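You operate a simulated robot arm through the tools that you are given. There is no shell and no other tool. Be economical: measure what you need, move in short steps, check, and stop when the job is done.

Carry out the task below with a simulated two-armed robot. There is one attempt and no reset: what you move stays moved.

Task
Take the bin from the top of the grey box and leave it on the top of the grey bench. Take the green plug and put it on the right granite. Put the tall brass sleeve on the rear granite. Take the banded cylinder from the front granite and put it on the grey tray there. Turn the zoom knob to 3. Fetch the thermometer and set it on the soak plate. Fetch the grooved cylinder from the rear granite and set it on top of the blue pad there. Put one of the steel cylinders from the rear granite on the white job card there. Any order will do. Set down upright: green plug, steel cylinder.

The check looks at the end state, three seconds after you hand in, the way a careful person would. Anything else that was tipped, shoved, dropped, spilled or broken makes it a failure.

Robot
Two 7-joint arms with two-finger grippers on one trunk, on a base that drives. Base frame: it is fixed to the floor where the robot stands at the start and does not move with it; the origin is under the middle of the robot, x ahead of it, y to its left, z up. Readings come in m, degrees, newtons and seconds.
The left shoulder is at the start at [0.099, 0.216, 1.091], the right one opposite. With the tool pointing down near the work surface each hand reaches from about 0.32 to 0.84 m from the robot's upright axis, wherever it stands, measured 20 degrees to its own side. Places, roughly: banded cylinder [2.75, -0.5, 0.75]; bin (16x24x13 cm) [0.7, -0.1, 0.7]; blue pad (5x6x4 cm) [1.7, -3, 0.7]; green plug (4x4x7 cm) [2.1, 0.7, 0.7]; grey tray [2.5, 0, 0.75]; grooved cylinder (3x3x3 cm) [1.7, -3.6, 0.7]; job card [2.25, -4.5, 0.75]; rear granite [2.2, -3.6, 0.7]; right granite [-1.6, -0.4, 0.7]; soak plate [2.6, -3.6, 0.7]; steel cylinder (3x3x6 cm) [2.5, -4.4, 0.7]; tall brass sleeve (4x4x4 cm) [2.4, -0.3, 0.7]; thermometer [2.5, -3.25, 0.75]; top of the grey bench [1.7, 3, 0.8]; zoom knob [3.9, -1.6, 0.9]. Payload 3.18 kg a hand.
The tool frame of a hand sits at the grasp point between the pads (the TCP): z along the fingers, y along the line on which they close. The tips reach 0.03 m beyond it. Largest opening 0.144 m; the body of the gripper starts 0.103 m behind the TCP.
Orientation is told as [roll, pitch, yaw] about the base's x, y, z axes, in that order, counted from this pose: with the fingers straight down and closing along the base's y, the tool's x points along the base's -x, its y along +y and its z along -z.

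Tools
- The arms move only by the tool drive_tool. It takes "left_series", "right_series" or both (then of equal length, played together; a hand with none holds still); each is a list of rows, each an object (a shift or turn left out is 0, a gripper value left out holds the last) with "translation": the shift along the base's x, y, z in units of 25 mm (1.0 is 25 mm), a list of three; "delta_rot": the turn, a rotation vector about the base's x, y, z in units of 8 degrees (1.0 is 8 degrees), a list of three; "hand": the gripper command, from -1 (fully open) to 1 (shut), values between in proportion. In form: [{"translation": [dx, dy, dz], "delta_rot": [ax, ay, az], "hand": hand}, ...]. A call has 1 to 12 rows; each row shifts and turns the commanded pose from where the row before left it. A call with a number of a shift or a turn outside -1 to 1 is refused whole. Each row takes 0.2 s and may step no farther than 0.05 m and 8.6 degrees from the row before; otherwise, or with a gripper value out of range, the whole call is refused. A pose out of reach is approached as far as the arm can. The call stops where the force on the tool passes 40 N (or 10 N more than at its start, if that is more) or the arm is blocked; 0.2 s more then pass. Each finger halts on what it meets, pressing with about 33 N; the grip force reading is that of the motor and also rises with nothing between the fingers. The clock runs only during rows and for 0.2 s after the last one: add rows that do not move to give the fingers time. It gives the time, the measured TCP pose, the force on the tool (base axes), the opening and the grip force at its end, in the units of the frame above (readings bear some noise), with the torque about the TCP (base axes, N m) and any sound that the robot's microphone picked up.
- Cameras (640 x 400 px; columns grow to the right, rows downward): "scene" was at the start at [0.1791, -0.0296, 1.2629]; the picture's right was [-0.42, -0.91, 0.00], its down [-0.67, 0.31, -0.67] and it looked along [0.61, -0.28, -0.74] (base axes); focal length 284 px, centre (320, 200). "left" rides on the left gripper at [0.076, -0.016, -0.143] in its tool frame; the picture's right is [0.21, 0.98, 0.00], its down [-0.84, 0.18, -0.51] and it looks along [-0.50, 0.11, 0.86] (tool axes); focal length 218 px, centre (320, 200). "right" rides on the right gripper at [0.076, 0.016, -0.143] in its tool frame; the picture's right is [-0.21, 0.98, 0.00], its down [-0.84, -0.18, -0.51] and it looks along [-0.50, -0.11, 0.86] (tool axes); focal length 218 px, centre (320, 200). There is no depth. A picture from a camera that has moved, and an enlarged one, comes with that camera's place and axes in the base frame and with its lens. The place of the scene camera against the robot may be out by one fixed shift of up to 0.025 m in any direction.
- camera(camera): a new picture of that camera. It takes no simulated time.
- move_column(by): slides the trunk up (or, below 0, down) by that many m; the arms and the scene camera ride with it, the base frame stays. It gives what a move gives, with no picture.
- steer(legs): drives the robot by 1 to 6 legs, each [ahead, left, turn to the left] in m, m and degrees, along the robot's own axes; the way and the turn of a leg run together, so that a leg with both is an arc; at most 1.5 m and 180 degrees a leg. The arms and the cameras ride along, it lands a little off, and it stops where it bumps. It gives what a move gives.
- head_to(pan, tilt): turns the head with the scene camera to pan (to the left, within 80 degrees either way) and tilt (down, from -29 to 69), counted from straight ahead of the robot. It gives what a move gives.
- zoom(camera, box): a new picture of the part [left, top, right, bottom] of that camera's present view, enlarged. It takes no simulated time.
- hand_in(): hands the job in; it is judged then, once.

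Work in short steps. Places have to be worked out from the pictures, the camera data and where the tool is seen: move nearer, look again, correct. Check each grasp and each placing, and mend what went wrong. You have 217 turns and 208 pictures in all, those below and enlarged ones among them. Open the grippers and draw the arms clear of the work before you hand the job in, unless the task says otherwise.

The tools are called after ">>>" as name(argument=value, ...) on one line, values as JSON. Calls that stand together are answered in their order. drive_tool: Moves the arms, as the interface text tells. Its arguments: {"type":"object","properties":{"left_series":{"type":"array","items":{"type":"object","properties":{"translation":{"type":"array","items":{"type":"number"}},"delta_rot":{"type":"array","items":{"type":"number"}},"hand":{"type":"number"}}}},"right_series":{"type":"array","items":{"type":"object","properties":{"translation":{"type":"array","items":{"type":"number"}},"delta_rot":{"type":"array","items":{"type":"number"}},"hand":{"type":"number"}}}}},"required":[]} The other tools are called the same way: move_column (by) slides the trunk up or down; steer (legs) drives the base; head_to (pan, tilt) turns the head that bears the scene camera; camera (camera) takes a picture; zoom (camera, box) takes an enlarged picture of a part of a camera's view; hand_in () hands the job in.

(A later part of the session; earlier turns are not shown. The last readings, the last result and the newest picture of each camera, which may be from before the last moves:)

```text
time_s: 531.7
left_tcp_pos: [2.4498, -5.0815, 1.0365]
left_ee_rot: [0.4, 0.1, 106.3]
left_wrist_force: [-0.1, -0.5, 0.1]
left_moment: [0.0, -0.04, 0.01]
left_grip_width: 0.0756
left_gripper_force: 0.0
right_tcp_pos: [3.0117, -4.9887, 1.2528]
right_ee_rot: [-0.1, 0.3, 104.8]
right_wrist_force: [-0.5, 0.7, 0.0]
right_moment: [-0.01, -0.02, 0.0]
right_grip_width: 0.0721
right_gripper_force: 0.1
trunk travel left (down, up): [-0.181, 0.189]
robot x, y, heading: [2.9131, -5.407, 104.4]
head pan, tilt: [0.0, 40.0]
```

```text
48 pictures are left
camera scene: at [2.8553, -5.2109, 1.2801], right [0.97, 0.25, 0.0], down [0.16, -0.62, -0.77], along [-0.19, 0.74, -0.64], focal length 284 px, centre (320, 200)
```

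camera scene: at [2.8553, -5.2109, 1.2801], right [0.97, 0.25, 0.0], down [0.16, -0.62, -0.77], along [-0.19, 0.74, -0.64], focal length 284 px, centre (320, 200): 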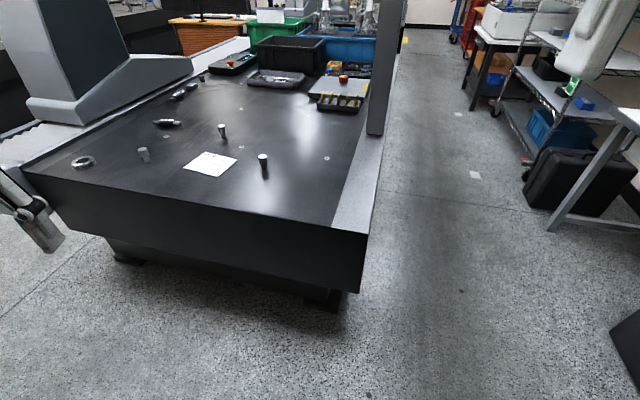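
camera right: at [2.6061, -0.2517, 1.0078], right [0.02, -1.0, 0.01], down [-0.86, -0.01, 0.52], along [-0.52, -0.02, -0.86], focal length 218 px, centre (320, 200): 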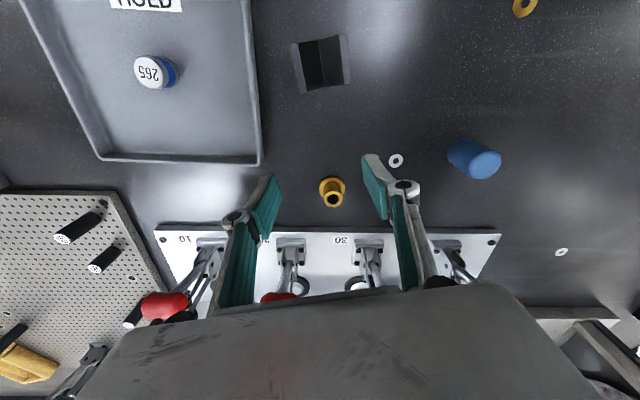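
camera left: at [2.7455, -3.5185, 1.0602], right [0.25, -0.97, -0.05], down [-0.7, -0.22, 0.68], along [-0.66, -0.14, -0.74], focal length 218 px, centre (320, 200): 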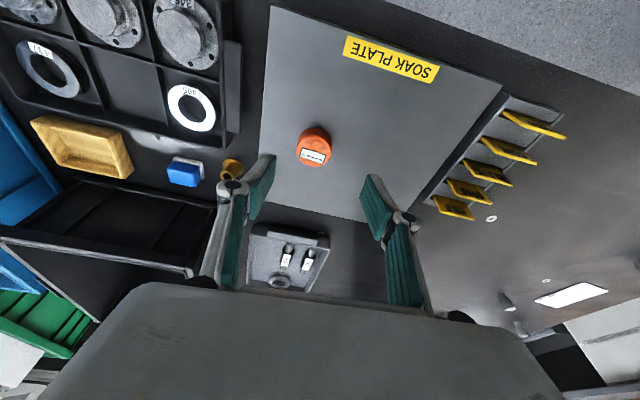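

Blocked behind by drawers probably. Move ahead first, then complete the turn. Steel cylinder A at ≈(2.46,-4.47), card at ≈(2.25,-4.46).

>>> steer(legs=[[0.22, 0, 0], [0, 0, -14.4], [0, 0.2, 0]])

>>> camera(camera="left")

```text
time_s: 536.2
left_tcp_pos: [2.293, -4.761, 1.0364]
left_ee_rot: [0.4, 0.2, 91.6]
left_wrist_force: [0.2, -0.5, 0.2]
left_moment: [-0.05, -0.01, 0.02]
left_grip_width: 0.0755
left_gripper_force: 0.1
right_tcp_pos: [2.8604, -4.8125, 1.2523]
right_ee_rot: [-0.1, 0.3, 90.0]
right_wrist_force: [-0.5, 0.1, -0.8]
right_moment: [-0.02, -0.03, 0.01]
right_grip_width: 0.0722
right_gripper_force: 0.0
trunk travel left (down, up): [-0.181, 0.189]
robot x, y, heading: [2.6585, -5.1969, 89.4]
head pan, tilt: [0.0, 40.0]
```

```text
47 pictures are left
camera left: at [2.3135, -4.8366, 1.1788], right [-0.97, -0.24, 0.01], down [-0.2, 0.84, 0.51], along [-0.12, 0.49, -0.86], focal length 218 px, centre (320, 200)
```

left: 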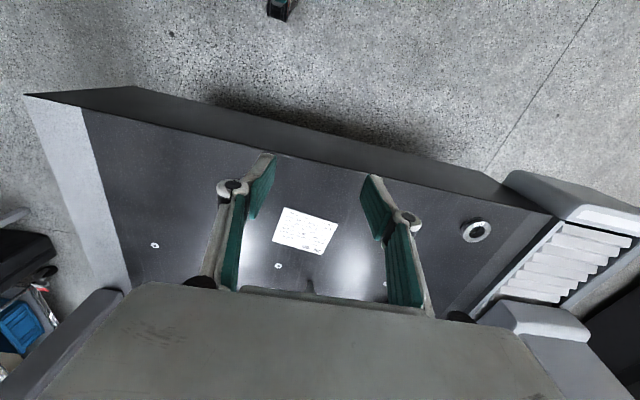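

>>> steer(legs=[[0.1, 0, 0.6]])

>>> drive_tool(left_series=[{"translation": [0.9, 0.3, -0.5]}, {"translation": [0.9, 0.3, -0.5]}, {"translation": [0.9, 0.3, -0.5]}, {"translation": [0.9, 0.3, -0.5]}, {"translation": [0.9, 0.4, -0.5]}, {"translation": [0.9, 0.4, -0.5]}, {"translation": [0.9, 0.4, -0.2]}])

>>> camera(camera="left")

```text
time_s: 537.4
left_tcp_pos: [2.2899, -4.6631, 1.0359]
left_ee_rot: [0.4, 0.1, 92.1]
left_wrist_force: [-0.3, -0.2, -0.5]
left_moment: [-0.05, -0.03, 0.0]
left_grip_width: 0.0757
left_gripper_force: 0.2
right_tcp_pos: [2.8582, -4.7103, 1.2525]
right_ee_rot: [-0.1, 0.3, 90.6]
right_wrist_force: [-0.1, 0.3, -0.7]
right_moment: [-0.03, 0.0, 0.0]
right_grip_width: 0.0719
right_gripper_force: 0.1
trunk travel left (down, up): [-0.181, 0.189]
robot x, y, heading: [2.6592, -5.0929, 90.1]
head pan, tilt: [0.0, 40.0]
```

```text
time_s: 539.0
left_tcp_pos: [2.4483, -4.6047, 0.9578]
left_ee_rot: [0.4, 0.2, 92.0]
left_wrist_force: [0.8, 0.0, -0.1]
left_moment: [0.02, 0.0, -0.01]
left_grip_width: 0.0756
left_gripper_force: 0.1
right_tcp_pos: [2.858, -4.7101, 1.2525]
right_ee_rot: [-0.1, 0.2, 90.6]
right_wrist_force: [0.5, -0.2, 0.1]
right_moment: [-0.01, 0.01, 0.01]
right_grip_width: 0.072
right_gripper_force: 0.1
trunk travel left (down, up): [-0.181, 0.189]
robot x, y, heading: [2.6591, -5.0914, 90.0]
head pan, tilt: [0.0, 40.0]
```

```text
46 pictures are left
camera left: at [2.468, -4.6794, 1.0999], right [-0.97, -0.25, 0.01], down [-0.21, 0.84, 0.51], along [-0.13, 0.49, -0.86], focal length 218 px, centre (320, 200)
```

left: 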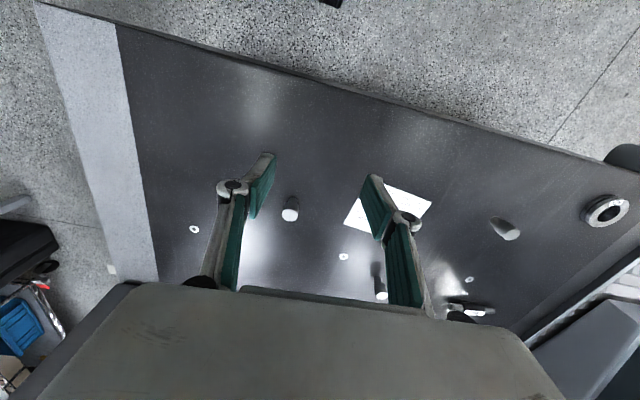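

Steel cylinder at (2.465,-4.456). Move over it and descend.

>>> drive_tool(left_series=[{"translation": [0.12, 1, 0]}, {"translation": [0.12, 1, 0]}, {"translation": [0.12, 1, 0]}, {"translation": [0.12, 1, 0]}, {"translation": [0.12, 1, 0]}, {"translation": [0.08, 0.95, 0]}, {"translation": [0, 0, -1]}, {"translation": [0, 0, -1]}, {"translation": [0, 0, -1]}, {"translation": [0, 0, -1]}])

>>> camera(camera="left")

```text
time_s: 541.2
left_tcp_pos: [2.4651, -4.4556, 0.8549]
left_ee_rot: [0.3, 0.2, 92.1]
left_wrist_force: [0.3, 0.7, -1.2]
left_moment: [-0.05, 0.03, 0.0]
left_grip_width: 0.0755
left_gripper_force: 0.1
right_tcp_pos: [2.8565, -4.7096, 1.253]
right_ee_rot: [-0.2, 0.3, 90.6]
right_wrist_force: [0.1, 0.5, 0.3]
right_moment: [-0.04, -0.03, -0.02]
right_grip_width: 0.072
right_gripper_force: 0.0
trunk travel left (down, up): [-0.181, 0.189]
robot x, y, heading: [2.6627, -5.0926, 90.2]
head pan, tilt: [0.0, 40.0]
```

```text
45 pictures are left
camera left: at [2.4849, -4.5303, 0.9979], right [-0.97, -0.24, 0.01], down [-0.21, 0.84, 0.51], along [-0.13, 0.49, -0.86], focal length 218 px, centre (320, 200)
```

left: 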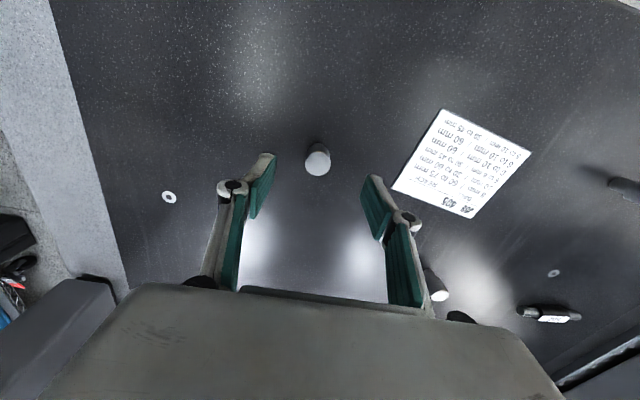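

>>> drive_tool(left_series=[{"translation": [0, 0.15, -1]}, {"translation": [0, 0, -1]}, {"translation": [0, 0, -1]}, {"translation": [0, 0, -0.6]}, {"hand": 1}, {"hand": 1}, {"hand": 1}])

>>> drive_tool(left_series=[{"translation": [0, 0, 1]}, {"translation": [0, 0, 1]}, {"translation": [0, 0, 1]}])

>>> steer(legs=[[0, 0.19, 0]])

>>> camera(camera="left")

```text
time_s: 542.8
left_tcp_pos: [2.4655, -4.4516, 0.7657]
left_ee_rot: [0.4, 0.2, 92.1]
left_wrist_force: [0.8, 0.5, -0.4]
left_moment: [-0.01, 0.03, 0.01]
left_grip_width: 0.0292
left_gripper_force: 32.5
right_tcp_pos: [2.8578, -4.7099, 1.2514]
right_ee_rot: [-0.1, 0.4, 90.6]
right_wrist_force: [-0.2, 0.6, -0.7]
right_moment: [-0.02, -0.03, -0.02]
right_grip_width: 0.0719
right_gripper_force: 0.1
trunk travel left (down, up): [-0.181, 0.189]
robot x, y, heading: [2.6631, -5.0923, 90.2]
head pan, tilt: [0.0, 40.0]
```

```text
time_s: 543.6
left_tcp_pos: [2.4648, -4.4521, 0.8406]
left_ee_rot: [0.4, 0.1, 92.2]
left_wrist_force: [-0.1, -0.7, -2.0]
left_moment: [0.01, 0.0, -0.02]
left_grip_width: 0.0293
left_gripper_force: 32.9
right_tcp_pos: [2.8566, -4.7098, 1.2531]
right_ee_rot: [-0.1, 0.1, 90.5]
right_wrist_force: [-0.8, 0.2, 1.3]
right_moment: [0.02, 0.04, 0.01]
right_grip_width: 0.0719
right_gripper_force: 0.1
trunk travel left (down, up): [-0.181, 0.189]
robot x, y, heading: [2.6576, -5.0901, 90.3]
head pan, tilt: [0.0, 40.0]
```

```text
time_s: 545.9
left_tcp_pos: [2.2745, -4.4517, 0.84]
left_ee_rot: [0.3, 0.2, 92.0]
left_wrist_force: [0.4, 0.1, -1.2]
left_moment: [-0.02, 0.01, -0.02]
left_grip_width: 0.0293
left_gripper_force: 33.0
right_tcp_pos: [2.6682, -4.7111, 1.2524]
right_ee_rot: [0.0, 0.2, 90.5]
right_wrist_force: [0.1, 0.1, -1.2]
right_moment: [0.0, -0.03, 0.0]
right_grip_width: 0.072
right_gripper_force: 0.1
trunk travel left (down, up): [-0.181, 0.189]
robot x, y, heading: [2.4725, -5.0947, 89.9]
head pan, tilt: [0.0, 40.0]
```

```text
44 pictures are left
camera left: at [2.2953, -4.5275, 0.9827], right [-0.97, -0.24, 0.01], down [-0.21, 0.84, 0.51], along [-0.13, 0.49, -0.86], focal length 218 px, centre (320, 200)
```

left: 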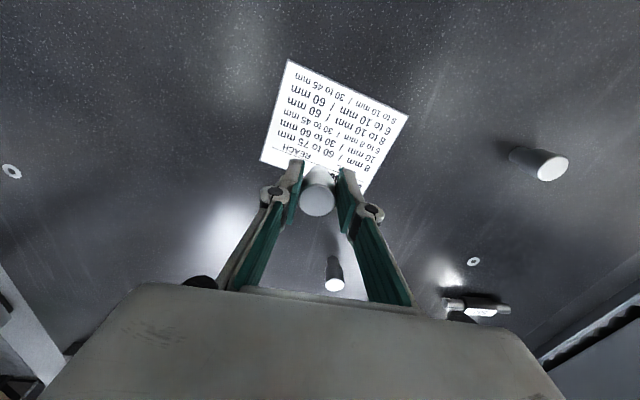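

Card centre ≈(2.267,-4.475). Adjust and lower to contact.

>>> drive_tool(left_series=[{"translation": [-0.3, -0.9, 0]}, {"translation": [0, 0, -1]}, {"translation": [0, 0, -1]}, {"translation": [0, 0, -0.7]}])

>>> drive_tool(left_series=[{"translation": [0, 0, -0.15]}])

>>> drive_tool(left_series=[{"translation": [0, 0, -0.12]}])

```text
time_s: 546.9
left_tcp_pos: [2.2668, -4.4749, 0.7721]
left_ee_rot: [0.4, 0.1, 92.1]
left_wrist_force: [-0.4, -0.5, -3.2]
left_moment: [-0.03, -0.02, 0.03]
left_grip_width: 0.0291
left_gripper_force: 33.2
right_tcp_pos: [2.669, -4.7095, 1.2523]
right_ee_rot: [0.0, 0.3, 90.5]
right_wrist_force: [-0.6, 0.1, -1.0]
right_moment: [0.0, -0.01, 0.03]
right_grip_width: 0.0717
right_gripper_force: 0.0
trunk travel left (down, up): [-0.181, 0.189]
robot x, y, heading: [2.4739, -5.0914, 90.2]
head pan, tilt: [0.0, 40.0]
```

```text
time_s: 547.3
left_tcp_pos: [2.2676, -4.4733, 0.7687]
left_ee_rot: [0.4, 0.2, 92.0]
left_wrist_force: [0.0, 0.2, -1.7]
left_moment: [-0.02, 0.0, 0.0]
left_grip_width: 0.0293
left_gripper_force: 33.6
right_tcp_pos: [2.6683, -4.7117, 1.2532]
right_ee_rot: [-0.2, 0.3, 90.4]
right_wrist_force: [0.0, 0.3, 0.4]
right_moment: [0.01, 0.02, 0.03]
right_grip_width: 0.0721
right_gripper_force: 0.0
trunk travel left (down, up): [-0.181, 0.189]
robot x, y, heading: [2.4701, -5.0887, 90.1]
head pan, tilt: [0.0, 40.0]
```

```text
time_s: 547.7
left_tcp_pos: [2.2674, -4.4743, 0.768]
left_ee_rot: [0.3, 0.0, 92.1]
left_wrist_force: [-1.3, -3.1, 9.8]
left_moment: [-0.08, -0.03, -0.02]
left_grip_width: 0.0291
left_gripper_force: 32.9
right_tcp_pos: [2.6683, -4.7122, 1.2527]
right_ee_rot: [-0.1, 0.2, 90.5]
right_wrist_force: [0.4, -0.5, 0.3]
right_moment: [0.01, 0.02, 0.04]
right_grip_width: 0.0719
right_gripper_force: 0.0
trunk travel left (down, up): [-0.181, 0.189]
robot x, y, heading: [2.4711, -5.0896, 90.3]
head pan, tilt: [0.0, 40.0]
```

Contact. Release, rise, and check.

>>> drive_tool(left_series=[{"translation": [0, 0, 0.06]}, {"hand": 0.3}, {"hand": 0.1}, {"hand": 0.1}, {"translation": [0, 0, 1]}, {"translation": [0, 0, 1]}, {"translation": [0, 0, 1]}, {"translation": [0, 0, 1]}, {"translation": [0, -0.6, 1]}, {"translation": [0, -0.8, 1]}, {"translation": [0, -1, 0.5]}, {"translation": [0, -1, 0.5]}])

>>> camera(camera="left")

```text
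time_s: 550.3
left_tcp_pos: [2.2669, -4.5588, 0.9443]
left_ee_rot: [0.5, 0.1, 92.1]
left_wrist_force: [1.1, 0.2, -0.5]
left_moment: [0.01, -0.05, 0.02]
left_grip_width: 0.0648
left_gripper_force: 0.1
right_tcp_pos: [2.6685, -4.711, 1.2521]
right_ee_rot: [0.0, 0.2, 90.6]
right_wrist_force: [0.3, 0.1, -0.6]
right_moment: [0.04, 0.01, 0.03]
right_grip_width: 0.072
right_gripper_force: 0.0
trunk travel left (down, up): [-0.181, 0.189]
robot x, y, heading: [2.4718, -5.0923, 90.0]
head pan, tilt: [0.0, 40.0]
```

```text
43 pictures are left
camera left: at [2.2878, -4.6353, 1.0858], right [-0.97, -0.24, 0.01], down [-0.21, 0.84, 0.51], along [-0.13, 0.49, -0.86], focal length 218 px, centre (320, 200)
```

left: 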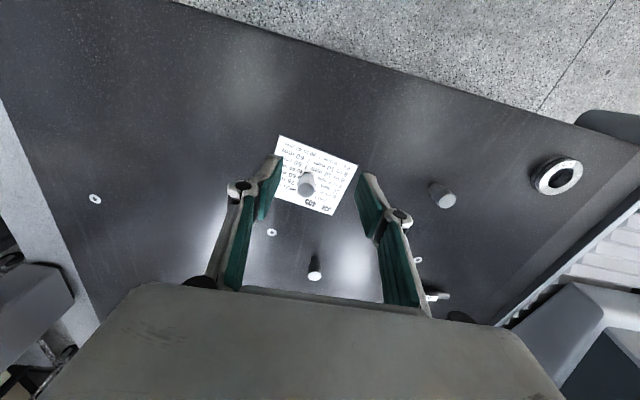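

Steel cylinder stands on the job card. Now go around to the -x side of the rear granite.

>>> drive_tool(left_series=[{"translation": [0, -1, 0.8]}, {"translation": [0, -1, 0.8]}, {"translation": [0, -1, 0.8]}, {"translation": [0, -1, 0.8]}])

>>> steer(legs=[[-0.05, 0, 0], [0, 1.2, 0]])

>>> head_to(pan=-10, tilt=22)

>>> camera(camera="scene")

```text
time_s: 551.3
left_tcp_pos: [2.2694, -4.6595, 1.0241]
left_ee_rot: [0.4, 0.3, 92.1]
left_wrist_force: [0.2, -1.0, 0.8]
left_moment: [0.02, -0.02, -0.01]
left_grip_width: 0.0651
left_gripper_force: 0.1
right_tcp_pos: [2.6691, -4.7108, 1.2528]
right_ee_rot: [-0.1, 0.2, 90.5]
right_wrist_force: [0.1, -0.4, -0.2]
right_moment: [0.04, -0.01, -0.01]
right_grip_width: 0.072
right_gripper_force: 0.1
trunk travel left (down, up): [-0.181, 0.189]
robot x, y, heading: [2.4714, -5.0932, 90.0]
head pan, tilt: [0.0, 40.0]
```

```text
time_s: 562.7
left_tcp_pos: [1.0526, -4.7278, 1.0222]
left_ee_rot: [0.4, 0.2, 93.2]
left_wrist_force: [-0.5, -0.9, -1.2]
left_moment: [-0.03, -0.03, 0.0]
left_grip_width: 0.0649
left_gripper_force: 0.1
right_tcp_pos: [1.4506, -4.7715, 1.2524]
right_ee_rot: [-0.1, 0.3, 91.7]
right_wrist_force: [-0.2, -0.4, -0.7]
right_moment: [-0.01, 0.02, 0.01]
right_grip_width: 0.072
right_gripper_force: 0.0
trunk travel left (down, up): [-0.181, 0.189]
robot x, y, heading: [1.2623, -5.1543, 91.3]
head pan, tilt: [0.0, 40.0]
```

```text
time_s: 563.5
left_tcp_pos: [1.0513, -4.7277, 1.0223]
left_ee_rot: [0.4, 0.2, 93.2]
left_wrist_force: [0.3, 0.5, -0.8]
left_moment: [0.01, -0.01, -0.03]
left_grip_width: 0.0648
left_gripper_force: 0.1
right_tcp_pos: [1.4513, -4.7713, 1.2526]
right_ee_rot: [-0.2, 0.4, 91.7]
right_wrist_force: [-0.6, 0.4, 0.1]
right_moment: [-0.05, 0.03, 0.0]
right_grip_width: 0.0718
right_gripper_force: 0.1
trunk travel left (down, up): [-0.181, 0.189]
robot x, y, heading: [1.2638, -5.155, 91.4]
head pan, tilt: [-10.0, 22.0]
```

```text
42 pictures are left
camera scene: at [1.2629, -4.9478, 1.3082], right [0.99, -0.15, 0.0], down [-0.06, -0.37, -0.93], along [0.14, 0.92, -0.38], focal length 284 px, centre (320, 200)
```

scene: 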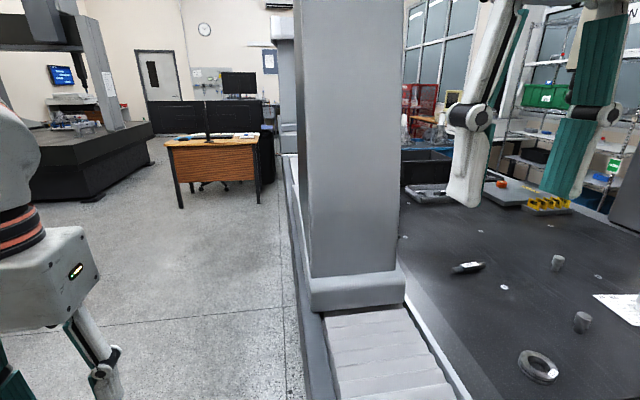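

West side is open floor; guard's outer edge x≈1.34, a bridge column sits over y≈-4.3…-3.9. Move to x≈0.8, turn to face +x, and slide to y≈-3.8.

>>> steer(legs=[[0, 0.5, 0], [0, 0, -91.3], [0, 0.95, 0]])

>>> drive_tool(right_series=[{"translation": [-0.6, -0.8, 0]}, {"translation": [-0.6, -0.8, 0]}, {"translation": [-0.6, -0.8, 0]}, {"translation": [-0.6, -0.8, 0]}, {"translation": [-0.6, -0.8, 0]}, {"translation": [-0.6, -0.8, 0]}])

>>> steer(legs=[[0, 0.45, 0]])

>>> head_to(pan=15, tilt=32)

>>> camera(camera="scene")

```text
time_s: 580.7
left_tcp_pos: [1.1764, -4.0094, 1.022]
left_ee_rot: [0.3, 0.2, 2.1]
left_wrist_force: [0.3, -0.4, 0.3]
left_moment: [-0.02, 0.04, 0.01]
left_grip_width: 0.0648
left_gripper_force: 0.0
right_tcp_pos: [1.1256, -4.4084, 1.2513]
right_ee_rot: [-0.1, 0.3, 0.7]
right_wrist_force: [-0.1, 0.0, -0.3]
right_moment: [-0.02, 0.0, -0.01]
right_grip_width: 0.0722
right_gripper_force: 0.1
trunk travel left (down, up): [-0.181, 0.189]
robot x, y, heading: [0.7437, -4.2124, 0.3]
head pan, tilt: [-10.0, 22.0]
```

```text
time_s: 582.1
left_tcp_pos: [1.1752, -4.0085, 1.0229]
left_ee_rot: [0.3, 0.1, 2.3]
left_wrist_force: [-0.6, -0.2, 1.3]
left_moment: [0.0, 0.02, 0.02]
left_grip_width: 0.0648
left_gripper_force: 0.0
right_tcp_pos: [1.0191, -4.5003, 1.2325]
right_ee_rot: [-0.1, 0.1, 0.7]
right_wrist_force: [-0.4, 0.4, 0.5]
right_moment: [0.0, -0.03, 0.02]
right_grip_width: 0.0717
right_gripper_force: 0.0
right hand out of reach, approached as far as the arm can: row 4, 5, 6
trunk travel left (down, up): [-0.181, 0.189]
robot x, y, heading: [0.7428, -4.2126, 0.5]
head pan, tilt: [-10.0, 22.0]
```

```text
time_s: 586.6
left_tcp_pos: [1.1773, -3.5613, 1.0227]
left_ee_rot: [0.4, 0.2, 1.8]
left_wrist_force: [-0.7, 0.1, -0.2]
left_moment: [-0.02, -0.01, 0.01]
left_grip_width: 0.0649
left_gripper_force: 0.0
right_tcp_pos: [1.0192, -4.0512, 1.2312]
right_ee_rot: [-0.1, 0.3, 0.4]
right_wrist_force: [0.3, 0.3, 0.4]
right_moment: [0.0, -0.01, 0.03]
right_grip_width: 0.0719
right_gripper_force: 0.0
trunk travel left (down, up): [-0.181, 0.189]
robot x, y, heading: [0.7425, -3.7585, -0.2]
head pan, tilt: [-10.0, 22.0]
```

```text
time_s: 587.5
left_tcp_pos: [1.1773, -3.562, 1.0218]
left_ee_rot: [0.4, 0.2, 1.8]
left_wrist_force: [-0.4, -0.1, 1.0]
left_moment: [0.0, -0.01, 0.01]
left_grip_width: 0.0646
left_gripper_force: 0.1
right_tcp_pos: [1.0193, -4.0518, 1.2321]
right_ee_rot: [-0.1, 0.4, 0.3]
right_wrist_force: [-0.6, -0.2, 0.5]
right_moment: [0.02, 0.03, 0.02]
right_grip_width: 0.0724
right_gripper_force: 0.2
trunk travel left (down, up): [-0.181, 0.189]
robot x, y, heading: [0.744, -3.7605, -0.2]
head pan, tilt: [15.0, 32.0]
```

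```text
41 pictures are left
camera scene: at [0.9324, -3.7356, 1.2923], right [0.26, -0.97, 0.0], down [-0.51, -0.14, -0.85], along [0.82, 0.22, -0.53], focal length 284 px, centre (320, 200)
```

scene: 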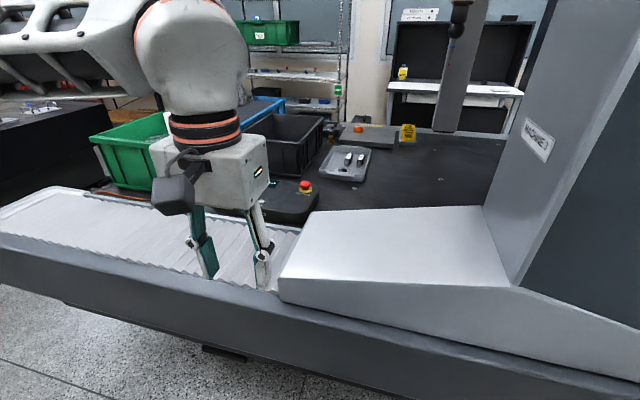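

The bridge's sloped base ends at y≈-3.53; the grooved cylinder is just behind it. Move ahead and extend the left hand (tilted 12° forward) to look.

>>> steer(legs=[[0.19, -0.06, 0]])

>>> drive_tool(left_series=[{"translation": [0.9, 0, -0.2], "delta_rot": [0, -0.75, 0]}, {"translation": [0.9, 0, -0.2], "delta_rot": [0, -0.75, 0]}, {"translation": [0.9, 0, -0.2]}, {"translation": [0.9, 0, -0.2]}, {"translation": [0.9, 0, -0.2]}, {"translation": [0.9, 0, -0.2]}, {"translation": [0.9, 0, -0.2]}, {"translation": [0.9, 0, -0.2]}, {"translation": [0.9, 0, 0]}, {"translation": [0.9, 0, 0]}])

>>> camera(camera="left")

```text
time_s: 589.1
left_tcp_pos: [1.3689, -3.6213, 1.0224]
left_ee_rot: [0.4, 0.2, 1.9]
left_wrist_force: [-0.1, -0.3, 0.2]
left_moment: [-0.01, 0.06, 0.01]
left_grip_width: 0.0648
left_gripper_force: 0.0
right_tcp_pos: [1.2132, -4.1121, 1.233]
right_ee_rot: [0.1, 0.3, 0.4]
right_wrist_force: [0.6, -0.4, 0.0]
right_moment: [-0.01, 0.04, 0.02]
right_grip_width: 0.072
right_gripper_force: 0.0
trunk travel left (down, up): [-0.181, 0.189]
robot x, y, heading: [0.9334, -3.825, 0.2]
head pan, tilt: [15.0, 32.0]
```

```text
time_s: 591.3
left_tcp_pos: [1.5944, -3.6215, 0.9833]
left_ee_rot: [0.0, -11.8, 2.0]
left_wrist_force: [-0.1, 0.6, -0.6]
left_moment: [-0.01, 0.04, -0.01]
left_grip_width: 0.0648
left_gripper_force: 0.0
right_tcp_pos: [1.2118, -4.1113, 1.2325]
right_ee_rot: [-0.1, 0.4, 0.4]
right_wrist_force: [0.3, -0.5, -0.5]
right_moment: [0.04, 0.0, -0.02]
right_grip_width: 0.0721
right_gripper_force: 0.1
trunk travel left (down, up): [-0.181, 0.189]
robot x, y, heading: [0.9409, -3.8188, 0.3]
head pan, tilt: [15.0, 32.0]
```

```text
40 pictures are left
camera left: at [1.4913, -3.6413, 1.1071], right [-0.24, 0.97, -0.04], down [0.72, 0.2, 0.67], along [0.66, 0.13, -0.74], focal length 218 px, centre (320, 200)
```

left: 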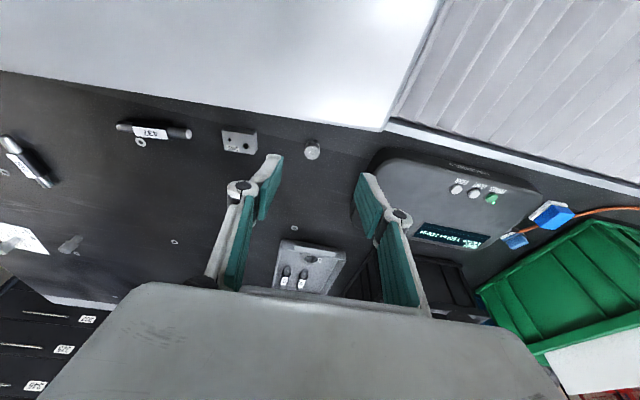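

>>> zoom(camera="left", box=[220, 110, 400, 200])

>>> zoom(camera="left", box=[480, 170, 640, 270])

```text
3.56 times, centred on (310, 155) of left
camera zoom: at [1.4913, -3.6413, 1.1071], right [-0.24, 0.97, -0.04], down [0.72, 0.2, 0.67], along [0.66, 0.13, -0.74], focal length 776 px, centre (356, 360)
```

zoom: 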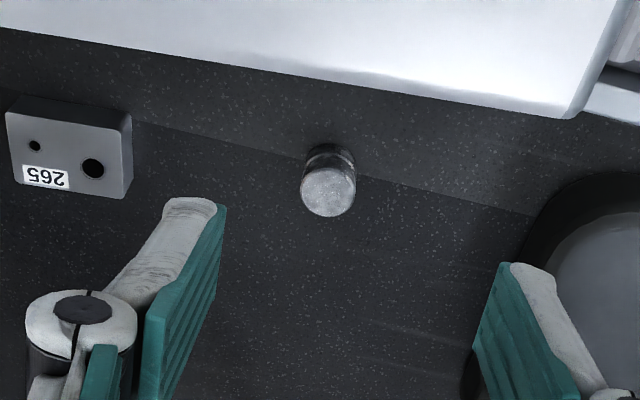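

```text
4.00 times, centred on (560, 220) of left
camera zoom: at [1.4913, -3.6413, 1.1071], right [-0.24, 0.97, -0.04], down [0.72, 0.2, 0.67], along [0.66, 0.13, -0.74], focal length 873 px, centre (-640, 120)
```

zoom: 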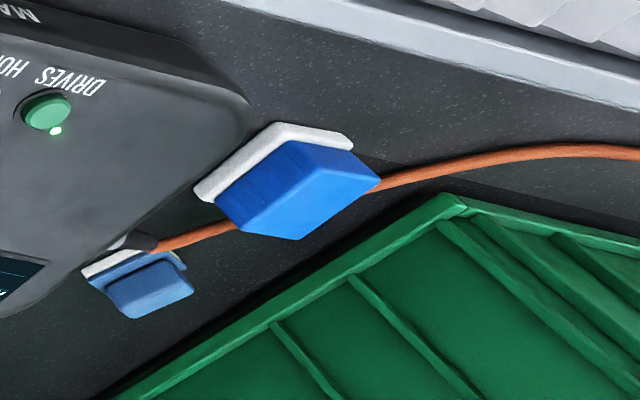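

Grooved cylinder at (1.696,-3.621). Extend over it while descending.

>>> drive_tool(left_series=[{"translation": [0.7, 0, -0.8]}, {"translation": [0.7, 0, -0.8]}, {"translation": [0.7, 0, -0.8]}, {"translation": [0.7, 0, -0.8]}, {"translation": [0.7, 0, -0.8]}, {"translation": [0.6, 0, -0.8]}])

>>> camera(camera="left")

```text
time_s: 592.7
left_tcp_pos: [1.6971, -3.6207, 0.8599]
left_ee_rot: [0.0, -11.6, 2.1]
left_wrist_force: [-0.9, -0.1, -1.0]
left_moment: [-0.02, 0.02, -0.05]
left_grip_width: 0.0648
left_gripper_force: 0.0
right_tcp_pos: [1.2132, -4.1114, 1.2321]
right_ee_rot: [0.0, 0.3, 0.4]
right_wrist_force: [0.0, 0.2, -0.5]
right_moment: [-0.01, 0.01, -0.02]
right_grip_width: 0.0722
right_gripper_force: 0.1
trunk travel left (down, up): [-0.181, 0.189]
robot x, y, heading: [0.9366, -3.8255, 0.0]
head pan, tilt: [15.0, 32.0]
```

```text
37 pictures are left
camera left: at [1.5939, -3.6399, 0.9842], right [-0.24, 0.97, -0.04], down [0.72, 0.2, 0.67], along [0.66, 0.13, -0.74], focal length 218 px, centre (320, 200)
```

left: 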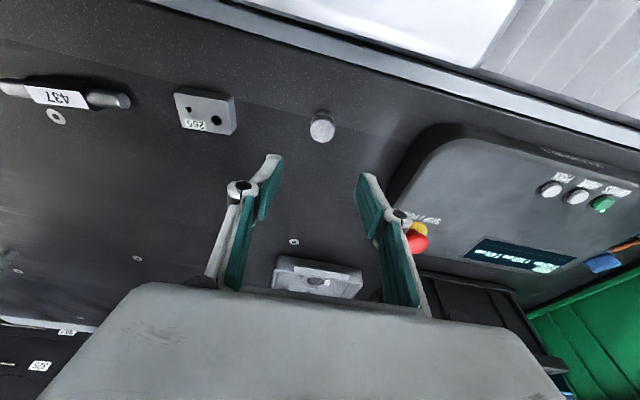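

Aligned. Descend and grip.

>>> drive_tool(left_series=[{"translation": [-0.12, 0, -1]}, {"translation": [0, 0, -1]}, {"translation": [0, 0, -1]}, {"translation": [0, 0, -1]}, {"hand": 1}, {"hand": 1}, {"hand": 1}])

>>> drive_tool(left_series=[{"translation": [0, 0, 1]}, {"translation": [0, 0, 1]}, {"translation": [0, 0, 1]}, {"translation": [0, 0, 1]}, {"translation": [0, 0, 1]}, {"translation": [0, 0, 1]}])

>>> steer(legs=[[0, 0.52, 0]])

>>> camera(camera="left")

```text
time_s: 594.3
left_tcp_pos: [1.6926, -3.6226, 0.7618]
left_ee_rot: [0.0, -11.8, 1.9]
left_wrist_force: [0.7, -0.6, 0.3]
left_moment: [0.03, 0.03, -0.04]
left_grip_width: 0.0287
left_gripper_force: 33.3
right_tcp_pos: [1.2114, -4.1124, 1.2322]
right_ee_rot: [-0.1, 0.3, 0.3]
right_wrist_force: [0.7, -0.1, -0.3]
right_moment: [0.0, 0.0, 0.02]
right_grip_width: 0.0722
right_gripper_force: 0.0
trunk travel left (down, up): [-0.181, 0.189]
robot x, y, heading: [0.9382, -3.8226, -0.1]
head pan, tilt: [15.0, 32.0]
```

```text
time_s: 595.7
left_tcp_pos: [1.6942, -3.6214, 0.9177]
left_ee_rot: [-0.1, -11.9, 1.8]
left_wrist_force: [0.6, 0.8, -0.6]
left_moment: [-0.01, -0.04, 0.01]
left_grip_width: 0.0288
left_gripper_force: 33.2
right_tcp_pos: [1.2117, -4.1116, 1.2309]
right_ee_rot: [-0.1, 0.1, 0.4]
right_wrist_force: [0.1, 0.4, 0.3]
right_moment: [0.0, 0.01, 0.0]
right_grip_width: 0.0718
right_gripper_force: 0.1
trunk travel left (down, up): [-0.181, 0.189]
robot x, y, heading: [0.9342, -3.8206, 0.1]
head pan, tilt: [15.0, 32.0]
```

```text
time_s: 600.8
left_tcp_pos: [1.6933, -3.0984, 0.9154]
left_ee_rot: [-0.1, -11.8, 1.9]
left_wrist_force: [0.1, 0.5, -1.5]
left_moment: [-0.02, 0.0, 0.03]
left_grip_width: 0.0286
left_gripper_force: 32.7
right_tcp_pos: [1.2114, -3.5884, 1.2318]
right_ee_rot: [0.0, 0.3, 0.3]
right_wrist_force: [0.2, 0.5, -0.3]
right_moment: [0.01, 0.01, -0.01]
right_grip_width: 0.072
right_gripper_force: 0.0
trunk travel left (down, up): [-0.181, 0.189]
robot x, y, heading: [0.9344, -3.2994, 0.1]
head pan, tilt: [15.0, 32.0]
```

```text
36 pictures are left
camera left: at [1.5909, -3.1187, 1.0389], right [-0.24, 0.97, -0.04], down [0.71, 0.2, 0.67], along [0.66, 0.13, -0.74], focal length 218 px, centre (320, 200)
```

left: 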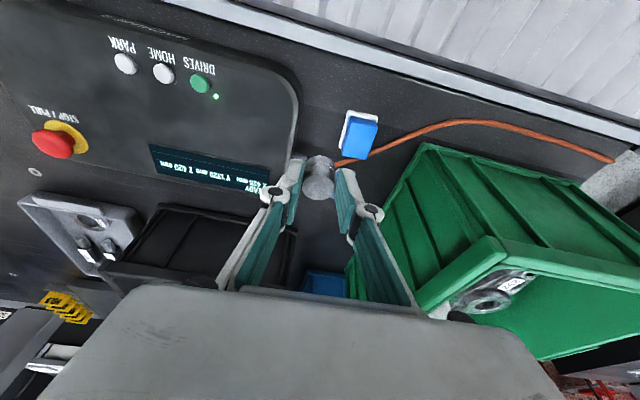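

Pad top centre ≈(1.711,-3.044), green bin wall at y≈-2.94. Move over the pad and check.

>>> drive_tool(left_series=[{"translation": [0.18, 0.64, 0]}, {"translation": [0.18, 0.64, 0]}, {"translation": [0.17, 0.64, 0]}, {"translation": [0, 0, -1]}, {"translation": [0, 0, -1]}])

>>> camera(camera="left")

```text
time_s: 602.0
left_tcp_pos: [1.7075, -3.049, 0.8666]
left_ee_rot: [0.0, -11.9, 1.9]
left_wrist_force: [0.3, 0.3, 0.0]
left_moment: [-0.01, 0.01, 0.0]
left_grip_width: 0.0292
left_gripper_force: 33.3
right_tcp_pos: [1.2136, -3.5892, 1.2326]
right_ee_rot: [-0.1, 0.3, 0.3]
right_wrist_force: [0.4, -0.3, -0.1]
right_moment: [-0.01, 0.04, 0.02]
right_grip_width: 0.072
right_gripper_force: 0.1
trunk travel left (down, up): [-0.181, 0.189]
robot x, y, heading: [0.9363, -3.3021, -0.1]
head pan, tilt: [15.0, 32.0]
```

```text
35 pictures are left
camera left: at [1.6044, -3.07, 0.9894], right [-0.24, 0.97, -0.04], down [0.72, 0.2, 0.67], along [0.66, 0.13, -0.74], focal length 218 px, centre (320, 200)
```

left: 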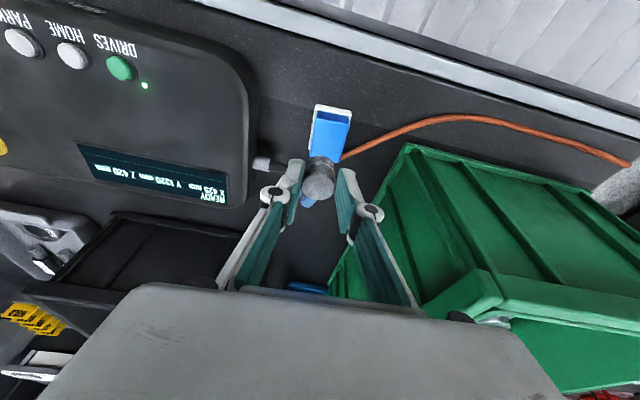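

>>> zoom(camera="left", box=[250, 80, 410, 220])

```text
2.86 times, centred on (330, 150) of left
camera zoom: at [1.6044, -3.07, 0.9894], right [-0.24, 0.97, -0.04], down [0.72, 0.2, 0.67], along [0.66, 0.13, -0.74], focal length 624 px, centre (291, 343)
```

zoom: 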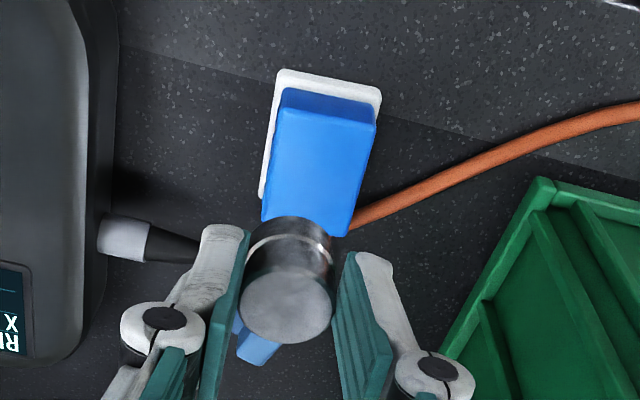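

Cylinder centre now (1.707,-3.0515), pad top centre (1.7165,-3.042). Shift +9 mm x, +6 mm y and lower.

>>> drive_tool(left_series=[{"translation": [0.36, 0.24, 0]}, {"translation": [0, 0, -0.8]}, {"translation": [0, 0, -0.8]}, {"translation": [0, 0, -0.5]}])

>>> drive_tool(left_series=[{"translation": [0, 0, -0.2]}])

>>> zoom(camera="left", box=[250, 80, 410, 220])

```text
time_s: 603.0
left_tcp_pos: [1.7168, -3.0454, 0.81]
left_ee_rot: [0.0, -11.7, 1.9]
left_wrist_force: [0.2, 0.4, -0.4]
left_moment: [0.01, 0.03, -0.04]
left_grip_width: 0.0286
left_gripper_force: 33.3
right_tcp_pos: [1.2116, -3.5879, 1.2312]
right_ee_rot: [-0.2, 0.2, 0.3]
right_wrist_force: [-0.2, -0.8, 0.1]
right_moment: [0.01, 0.03, 0.0]
right_grip_width: 0.072
right_gripper_force: 0.0
trunk travel left (down, up): [-0.181, 0.189]
robot x, y, heading: [0.9356, -3.2993, -0.2]
head pan, tilt: [15.0, 32.0]
```

```text
time_s: 603.4
left_tcp_pos: [1.7156, -3.0458, 0.8078]
left_ee_rot: [-0.1, -11.9, 2.0]
left_wrist_force: [-0.8, 0.3, -0.6]
left_moment: [-0.02, 0.0, -0.02]
left_grip_width: 0.0292
left_gripper_force: 33.8
right_tcp_pos: [1.2136, -3.588, 1.2324]
right_ee_rot: [-0.1, 0.3, 0.3]
right_wrist_force: [0.4, 0.5, -0.2]
right_moment: [-0.04, -0.01, 0.01]
right_grip_width: 0.0719
right_gripper_force: 0.0
trunk travel left (down, up): [-0.181, 0.189]
robot x, y, heading: [0.9362, -3.2998, -0.1]
head pan, tilt: [15.0, 32.0]
```

```text
2.86 times, centred on (330, 150) of left
camera zoom: at [1.6128, -3.0646, 0.9312], right [-0.24, 0.97, -0.04], down [0.71, 0.2, 0.67], along [0.66, 0.13, -0.74], focal length 624 px, centre (291, 343)
```

zoom: 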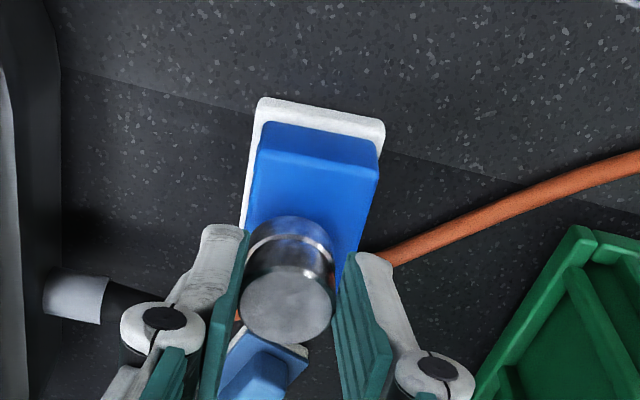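

Cylinder is centred over the pad. Lower to contact.

>>> drive_tool(left_series=[{"translation": [0, 0, -0.15]}])

>>> drive_tool(left_series=[{"translation": [0, 0, -0.12]}])

>>> drive_tool(left_series=[{"translation": [0, 0, -0.12]}])

```text
time_s: 603.8
left_tcp_pos: [1.7171, -3.0441, 0.8038]
left_ee_rot: [0.0, -11.8, 2.0]
left_wrist_force: [1.3, -0.7, 0.0]
left_moment: [-0.02, 0.07, -0.01]
left_grip_width: 0.0291
left_gripper_force: 32.7
right_tcp_pos: [1.2125, -3.59, 1.2321]
right_ee_rot: [-0.1, 0.2, 0.3]
right_wrist_force: [0.1, 0.1, -0.9]
right_moment: [0.02, 0.01, 0.02]
right_grip_width: 0.0721
right_gripper_force: 0.0
trunk travel left (down, up): [-0.181, 0.189]
robot x, y, heading: [0.9358, -3.2976, -0.0]
head pan, tilt: [15.0, 32.0]
```

```text
time_s: 604.2
left_tcp_pos: [1.7176, -3.0444, 0.8001]
left_ee_rot: [0.0, -11.7, 1.9]
left_wrist_force: [-0.4, -0.3, -1.1]
left_moment: [0.01, -0.01, 0.02]
left_grip_width: 0.0287
left_gripper_force: 33.1
right_tcp_pos: [1.2112, -3.5903, 1.2316]
right_ee_rot: [-0.1, 0.3, 0.2]
right_wrist_force: [0.7, -0.2, -0.4]
right_moment: [0.0, -0.01, -0.02]
right_grip_width: 0.072
right_gripper_force: 0.1
trunk travel left (down, up): [-0.181, 0.189]
robot x, y, heading: [0.9375, -3.2997, -0.3]
head pan, tilt: [15.0, 32.0]
```

```text
time_s: 604.6
left_tcp_pos: [1.7167, -3.045, 0.7989]
left_ee_rot: [0.0, -11.9, 1.9]
left_wrist_force: [0.0, 0.1, 2.7]
left_moment: [-0.04, 0.07, -0.01]
left_grip_width: 0.0286
left_gripper_force: 32.9
right_tcp_pos: [1.2127, -3.59, 1.2328]
right_ee_rot: [-0.1, 0.1, 0.3]
right_wrist_force: [0.1, 0.0, 0.3]
right_moment: [0.01, 0.0, 0.01]
right_grip_width: 0.072
right_gripper_force: 0.1
trunk travel left (down, up): [-0.181, 0.189]
robot x, y, heading: [0.9354, -3.2998, -0.2]
head pan, tilt: [15.0, 32.0]
```

Contact. Open slightly, rise and check.

>>> drive_tool(left_series=[{"translation": [0, 0, 0]}, {"hand": 0.5}, {"hand": 0.35}, {"hand": 0.35}, {"translation": [0, 0, 1]}, {"translation": [0, 0, 1]}, {"translation": [0, 0, 1]}, {"translation": [0, 0, 1]}, {"translation": [0, 0, 1]}, {"translation": [-0.5, 0, 1]}])

>>> camera(camera="left")

```text
time_s: 606.8
left_tcp_pos: [1.7034, -3.0437, 0.9502]
left_ee_rot: [0.0, -12.0, 1.9]
left_wrist_force: [-0.7, -1.7, 0.2]
left_moment: [0.0, -0.01, 0.03]
left_grip_width: 0.0468
left_gripper_force: 0.0
right_tcp_pos: [1.2105, -3.5892, 1.2328]
right_ee_rot: [-0.1, 0.3, 0.3]
right_wrist_force: [-0.9, 0.1, 0.1]
right_moment: [-0.01, -0.05, 0.0]
right_grip_width: 0.0721
right_gripper_force: 0.1
trunk travel left (down, up): [-0.181, 0.189]
robot x, y, heading: [0.9366, -3.2969, 0.0]
head pan, tilt: [15.0, 32.0]
```

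```text
32 pictures are left
camera left: at [1.6005, -3.0637, 1.0745], right [-0.24, 0.97, -0.04], down [0.71, 0.2, 0.67], along [0.66, 0.13, -0.74], focal length 218 px, centre (320, 200)
```

left: 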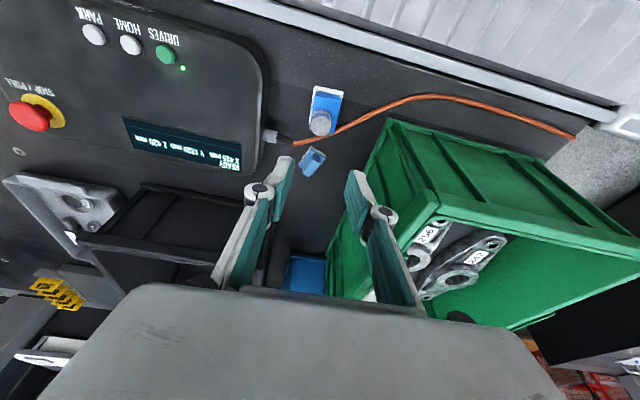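

Grooved cylinder is on the blue pad. Now the zoom knob: retract/straighten the left hand, back off, and drive via the aisle (y≈-2.0) to face it.

>>> drive_tool(left_series=[{"translation": [-0.5, -0.2, 1]}, {"translation": [-1, -0.2, 1]}, {"translation": [-1, -0.2, 0.8], "delta_rot": [0, 0.75, 0]}, {"translation": [-1, 0, 0.5], "delta_rot": [0, 0.75, 0]}, {"translation": [-1, 0, 0]}, {"translation": [-1, 0, 0]}, {"translation": [-1, 0, 0]}, {"translation": [-1, 0, 0]}, {"translation": [-1, 0, 0]}, {"translation": [-1, 0, 0]}, {"translation": [-1, 0, 0]}, {"translation": [-1, 0, 0]}])

>>> steer(legs=[[-0.2, 0, 0], [0, 1.27, 0], [1.2, 0, 0]])

>>> head_to(pan=0, tilt=15)

>>> camera(camera="scene")

```text
time_s: 609.4
left_tcp_pos: [1.4146, -3.0454, 1.0365]
left_ee_rot: [1.7, -5.4, 0.6]
left_wrist_force: [-0.4, 0.0, -0.5]
left_moment: [-0.03, 0.0, 0.01]
left_grip_width: 0.0468
left_gripper_force: 0.1
left hand out of reach, approached as far as the arm can: row 4
right_tcp_pos: [1.2132, -3.5886, 1.2324]
right_ee_rot: [-0.2, 0.3, 0.3]
right_wrist_force: [0.2, 0.7, 0.1]
right_moment: [0.03, -0.03, 0.03]
right_grip_width: 0.0719
right_gripper_force: 0.0
trunk travel left (down, up): [-0.181, 0.189]
robot x, y, heading: [0.937, -3.3023, -0.1]
head pan, tilt: [15.0, 32.0]
```

```text
time_s: 620.6
left_tcp_pos: [1.1982, -1.9689, 1.0509]
left_ee_rot: [6.3, -6.1, -1.9]
left_wrist_force: [-0.1, 0.7, -0.5]
left_moment: [-0.03, -0.02, 0.02]
left_grip_width: 0.0469
left_gripper_force: 0.0
right_tcp_pos: [0.9977, -2.5069, 1.2252]
right_ee_rot: [1.8, -0.3, 0.3]
right_wrist_force: [-0.4, 1.1, 1.4]
right_moment: [-0.01, -0.03, 0.03]
right_grip_width: 0.0721
right_gripper_force: 0.0
trunk travel left (down, up): [-0.181, 0.189]
robot x, y, heading: [0.7307, -2.1801, -0.2]
head pan, tilt: [15.0, 32.0]
stopped in leg 2: the robot was blocked; the commanded pose is now the measured one
```

```text
time_s: 621.4
left_tcp_pos: [1.1993, -1.9681, 1.0498]
left_ee_rot: [6.4, -5.9, -2.0]
left_wrist_force: [-1.3, -0.4, 0.8]
left_moment: [0.02, 0.04, 0.01]
left_grip_width: 0.0469
left_gripper_force: 0.0
right_tcp_pos: [0.9977, -2.5063, 1.2233]
right_ee_rot: [2.1, -0.3, 0.5]
right_wrist_force: [-0.1, -0.6, 1.6]
right_moment: [-0.01, -0.02, 0.0]
right_grip_width: 0.072
right_gripper_force: 0.0
trunk travel left (down, up): [-0.181, 0.189]
robot x, y, heading: [0.7304, -2.1727, 0.2]
head pan, tilt: [0.0, 15.0]
```

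```text
31 pictures are left
camera scene: at [0.9159, -2.2167, 1.3207], right [0.0, -1.0, -0.04], down [-0.25, 0.04, -0.97], along [0.97, 0.01, -0.25], focal length 284 px, centre (320, 200)
```

scene: 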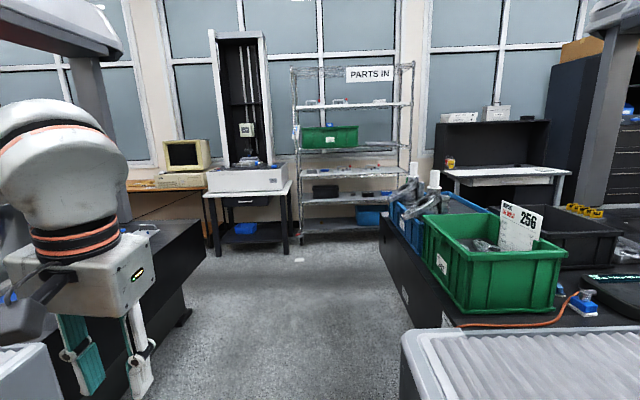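

Something at the left (desk/monitors) blocked the elbow. Back off to the right and look.

>>> steer(legs=[[0, -0.12, 0]])

>>> head_to(pan=70, tilt=15)

>>> camera(camera="scene")

```text
time_s: 623.1
left_tcp_pos: [1.2074, -2.0495, 1.0376]
left_ee_rot: [3.6, -5.4, -1.2]
left_wrist_force: [-0.1, -0.7, -1.0]
left_moment: [0.01, 0.01, -0.03]
left_grip_width: 0.0467
left_gripper_force: 0.2
right_tcp_pos: [1.0081, -2.5846, 1.2327]
right_ee_rot: [-0.1, 0.2, 0.4]
right_wrist_force: [1.1, 0.1, -0.3]
right_moment: [0.02, -0.02, 0.02]
right_grip_width: 0.0722
right_gripper_force: 0.1
trunk travel left (down, up): [-0.181, 0.189]
robot x, y, heading: [0.7309, -2.2945, 0.2]
head pan, tilt: [0.0, 15.0]
```

```text
time_s: 624.5
left_tcp_pos: [1.2076, -2.0498, 1.0364]
left_ee_rot: [3.5, -5.4, -1.2]
left_wrist_force: [-0.8, -0.1, 0.6]
left_moment: [-0.02, -0.02, -0.01]
left_grip_width: 0.047
left_gripper_force: 0.1
right_tcp_pos: [1.0078, -2.5843, 1.2318]
right_ee_rot: [-0.1, 0.3, 0.4]
right_wrist_force: [-0.2, -0.7, -0.1]
right_moment: [0.02, -0.03, 0.01]
right_grip_width: 0.0719
right_gripper_force: 0.0
trunk travel left (down, up): [-0.181, 0.189]
robot x, y, heading: [0.7362, -2.2925, -0.1]
head pan, tilt: [70.0, 15.0]
```

```text
30 pictures are left
camera scene: at [0.8652, -2.2032, 1.3196], right [0.94, -0.34, 0.0], down [-0.09, -0.24, -0.97], along [0.33, 0.91, -0.26], focal length 284 px, centre (320, 200)
```

scene: 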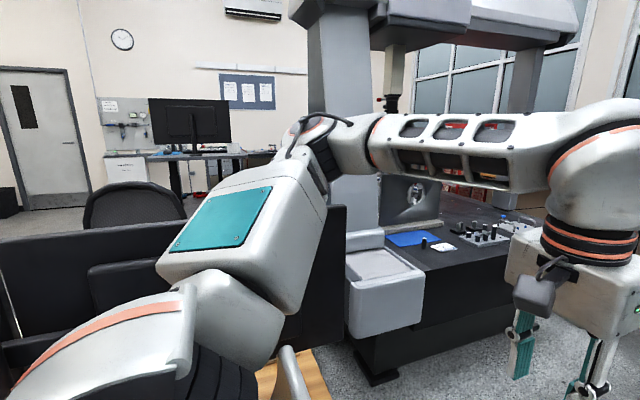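

>>> drive_tool(left_series=[{"delta_rot": [-0.45, 0.65, 0.15]}])

>>> steer(legs=[[0, -0.05, 0], [0.15, 0, 60]])

>>> head_to(pan=45, tilt=15)

>>> camera(camera="scene")

```text
time_s: 625.0
left_tcp_pos: [1.2083, -2.0484, 1.0364]
left_ee_rot: [-0.1, -0.2, 0.3]
left_wrist_force: [0.1, 0.2, 0.2]
left_moment: [-0.02, 0.0, 0.03]
left_grip_width: 0.047
left_gripper_force: 0.0
right_tcp_pos: [1.0079, -2.5842, 1.2316]
right_ee_rot: [-0.1, 0.3, 0.4]
right_wrist_force: [0.0, -0.3, 0.4]
right_moment: [-0.05, 0.03, -0.01]
right_grip_width: 0.0719
right_gripper_force: 0.0
trunk travel left (down, up): [-0.181, 0.189]
robot x, y, heading: [0.7277, -2.2922, 0.1]
head pan, tilt: [70.0, 15.0]
```

```text
time_s: 628.6
left_tcp_pos: [0.9024, -1.7544, 1.0405]
left_ee_rot: [-0.1, -0.3, 56.8]
left_wrist_force: [3.3, -15.1, 10.4]
left_moment: [2.15, 0.49, 0.25]
left_grip_width: 0.0464
left_gripper_force: 0.0
right_tcp_pos: [1.2449, -2.2031, 1.2325]
right_ee_rot: [0.0, 0.1, 58.1]
right_wrist_force: [0.6, 0.3, -0.2]
right_moment: [0.02, -0.02, 0.0]
right_grip_width: 0.072
right_gripper_force: 0.1
trunk travel left (down, up): [-0.181, 0.189]
robot x, y, heading: [0.853, -2.2796, 57.6]
head pan, tilt: [70.0, 15.0]
stopped in leg 2: the force on the tool passed its limit at 73 N (the readings are from after the stop); the commanded pose is now the measured one
```

```text
time_s: 629.5
left_tcp_pos: [0.9009, -1.7547, 1.04]
left_ee_rot: [0.0, -0.2, 57.0]
left_wrist_force: [6.0, -23.1, 12.1]
left_moment: [3.35, 0.9, 0.31]
left_grip_width: 0.0471
left_gripper_force: 0.0
right_tcp_pos: [1.2452, -2.2045, 1.2319]
right_ee_rot: [0.0, 0.1, 58.1]
right_wrist_force: [-0.5, 0.1, 0.3]
right_moment: [-0.02, 0.0, 0.0]
right_grip_width: 0.0721
right_gripper_force: 0.1
trunk travel left (down, up): [-0.181, 0.189]
robot x, y, heading: [0.8521, -2.2779, 57.8]
head pan, tilt: [45.0, 15.0]
```

```text
29 pictures are left
camera scene: at [0.8815, -2.0929, 1.3204], right [0.98, 0.22, 0.0], down [0.06, -0.25, -0.97], along [-0.21, 0.94, -0.26], focal length 284 px, centre (320, 200)
```

scene: 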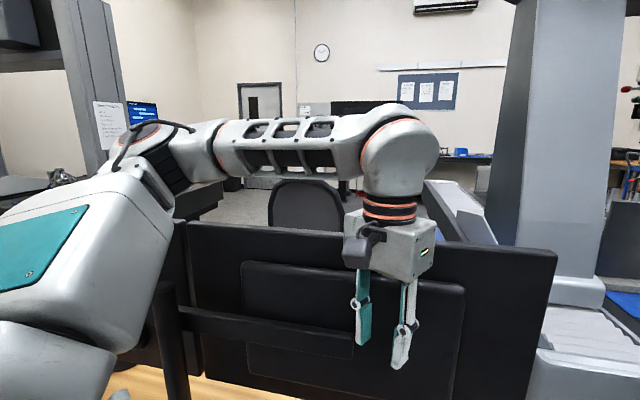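

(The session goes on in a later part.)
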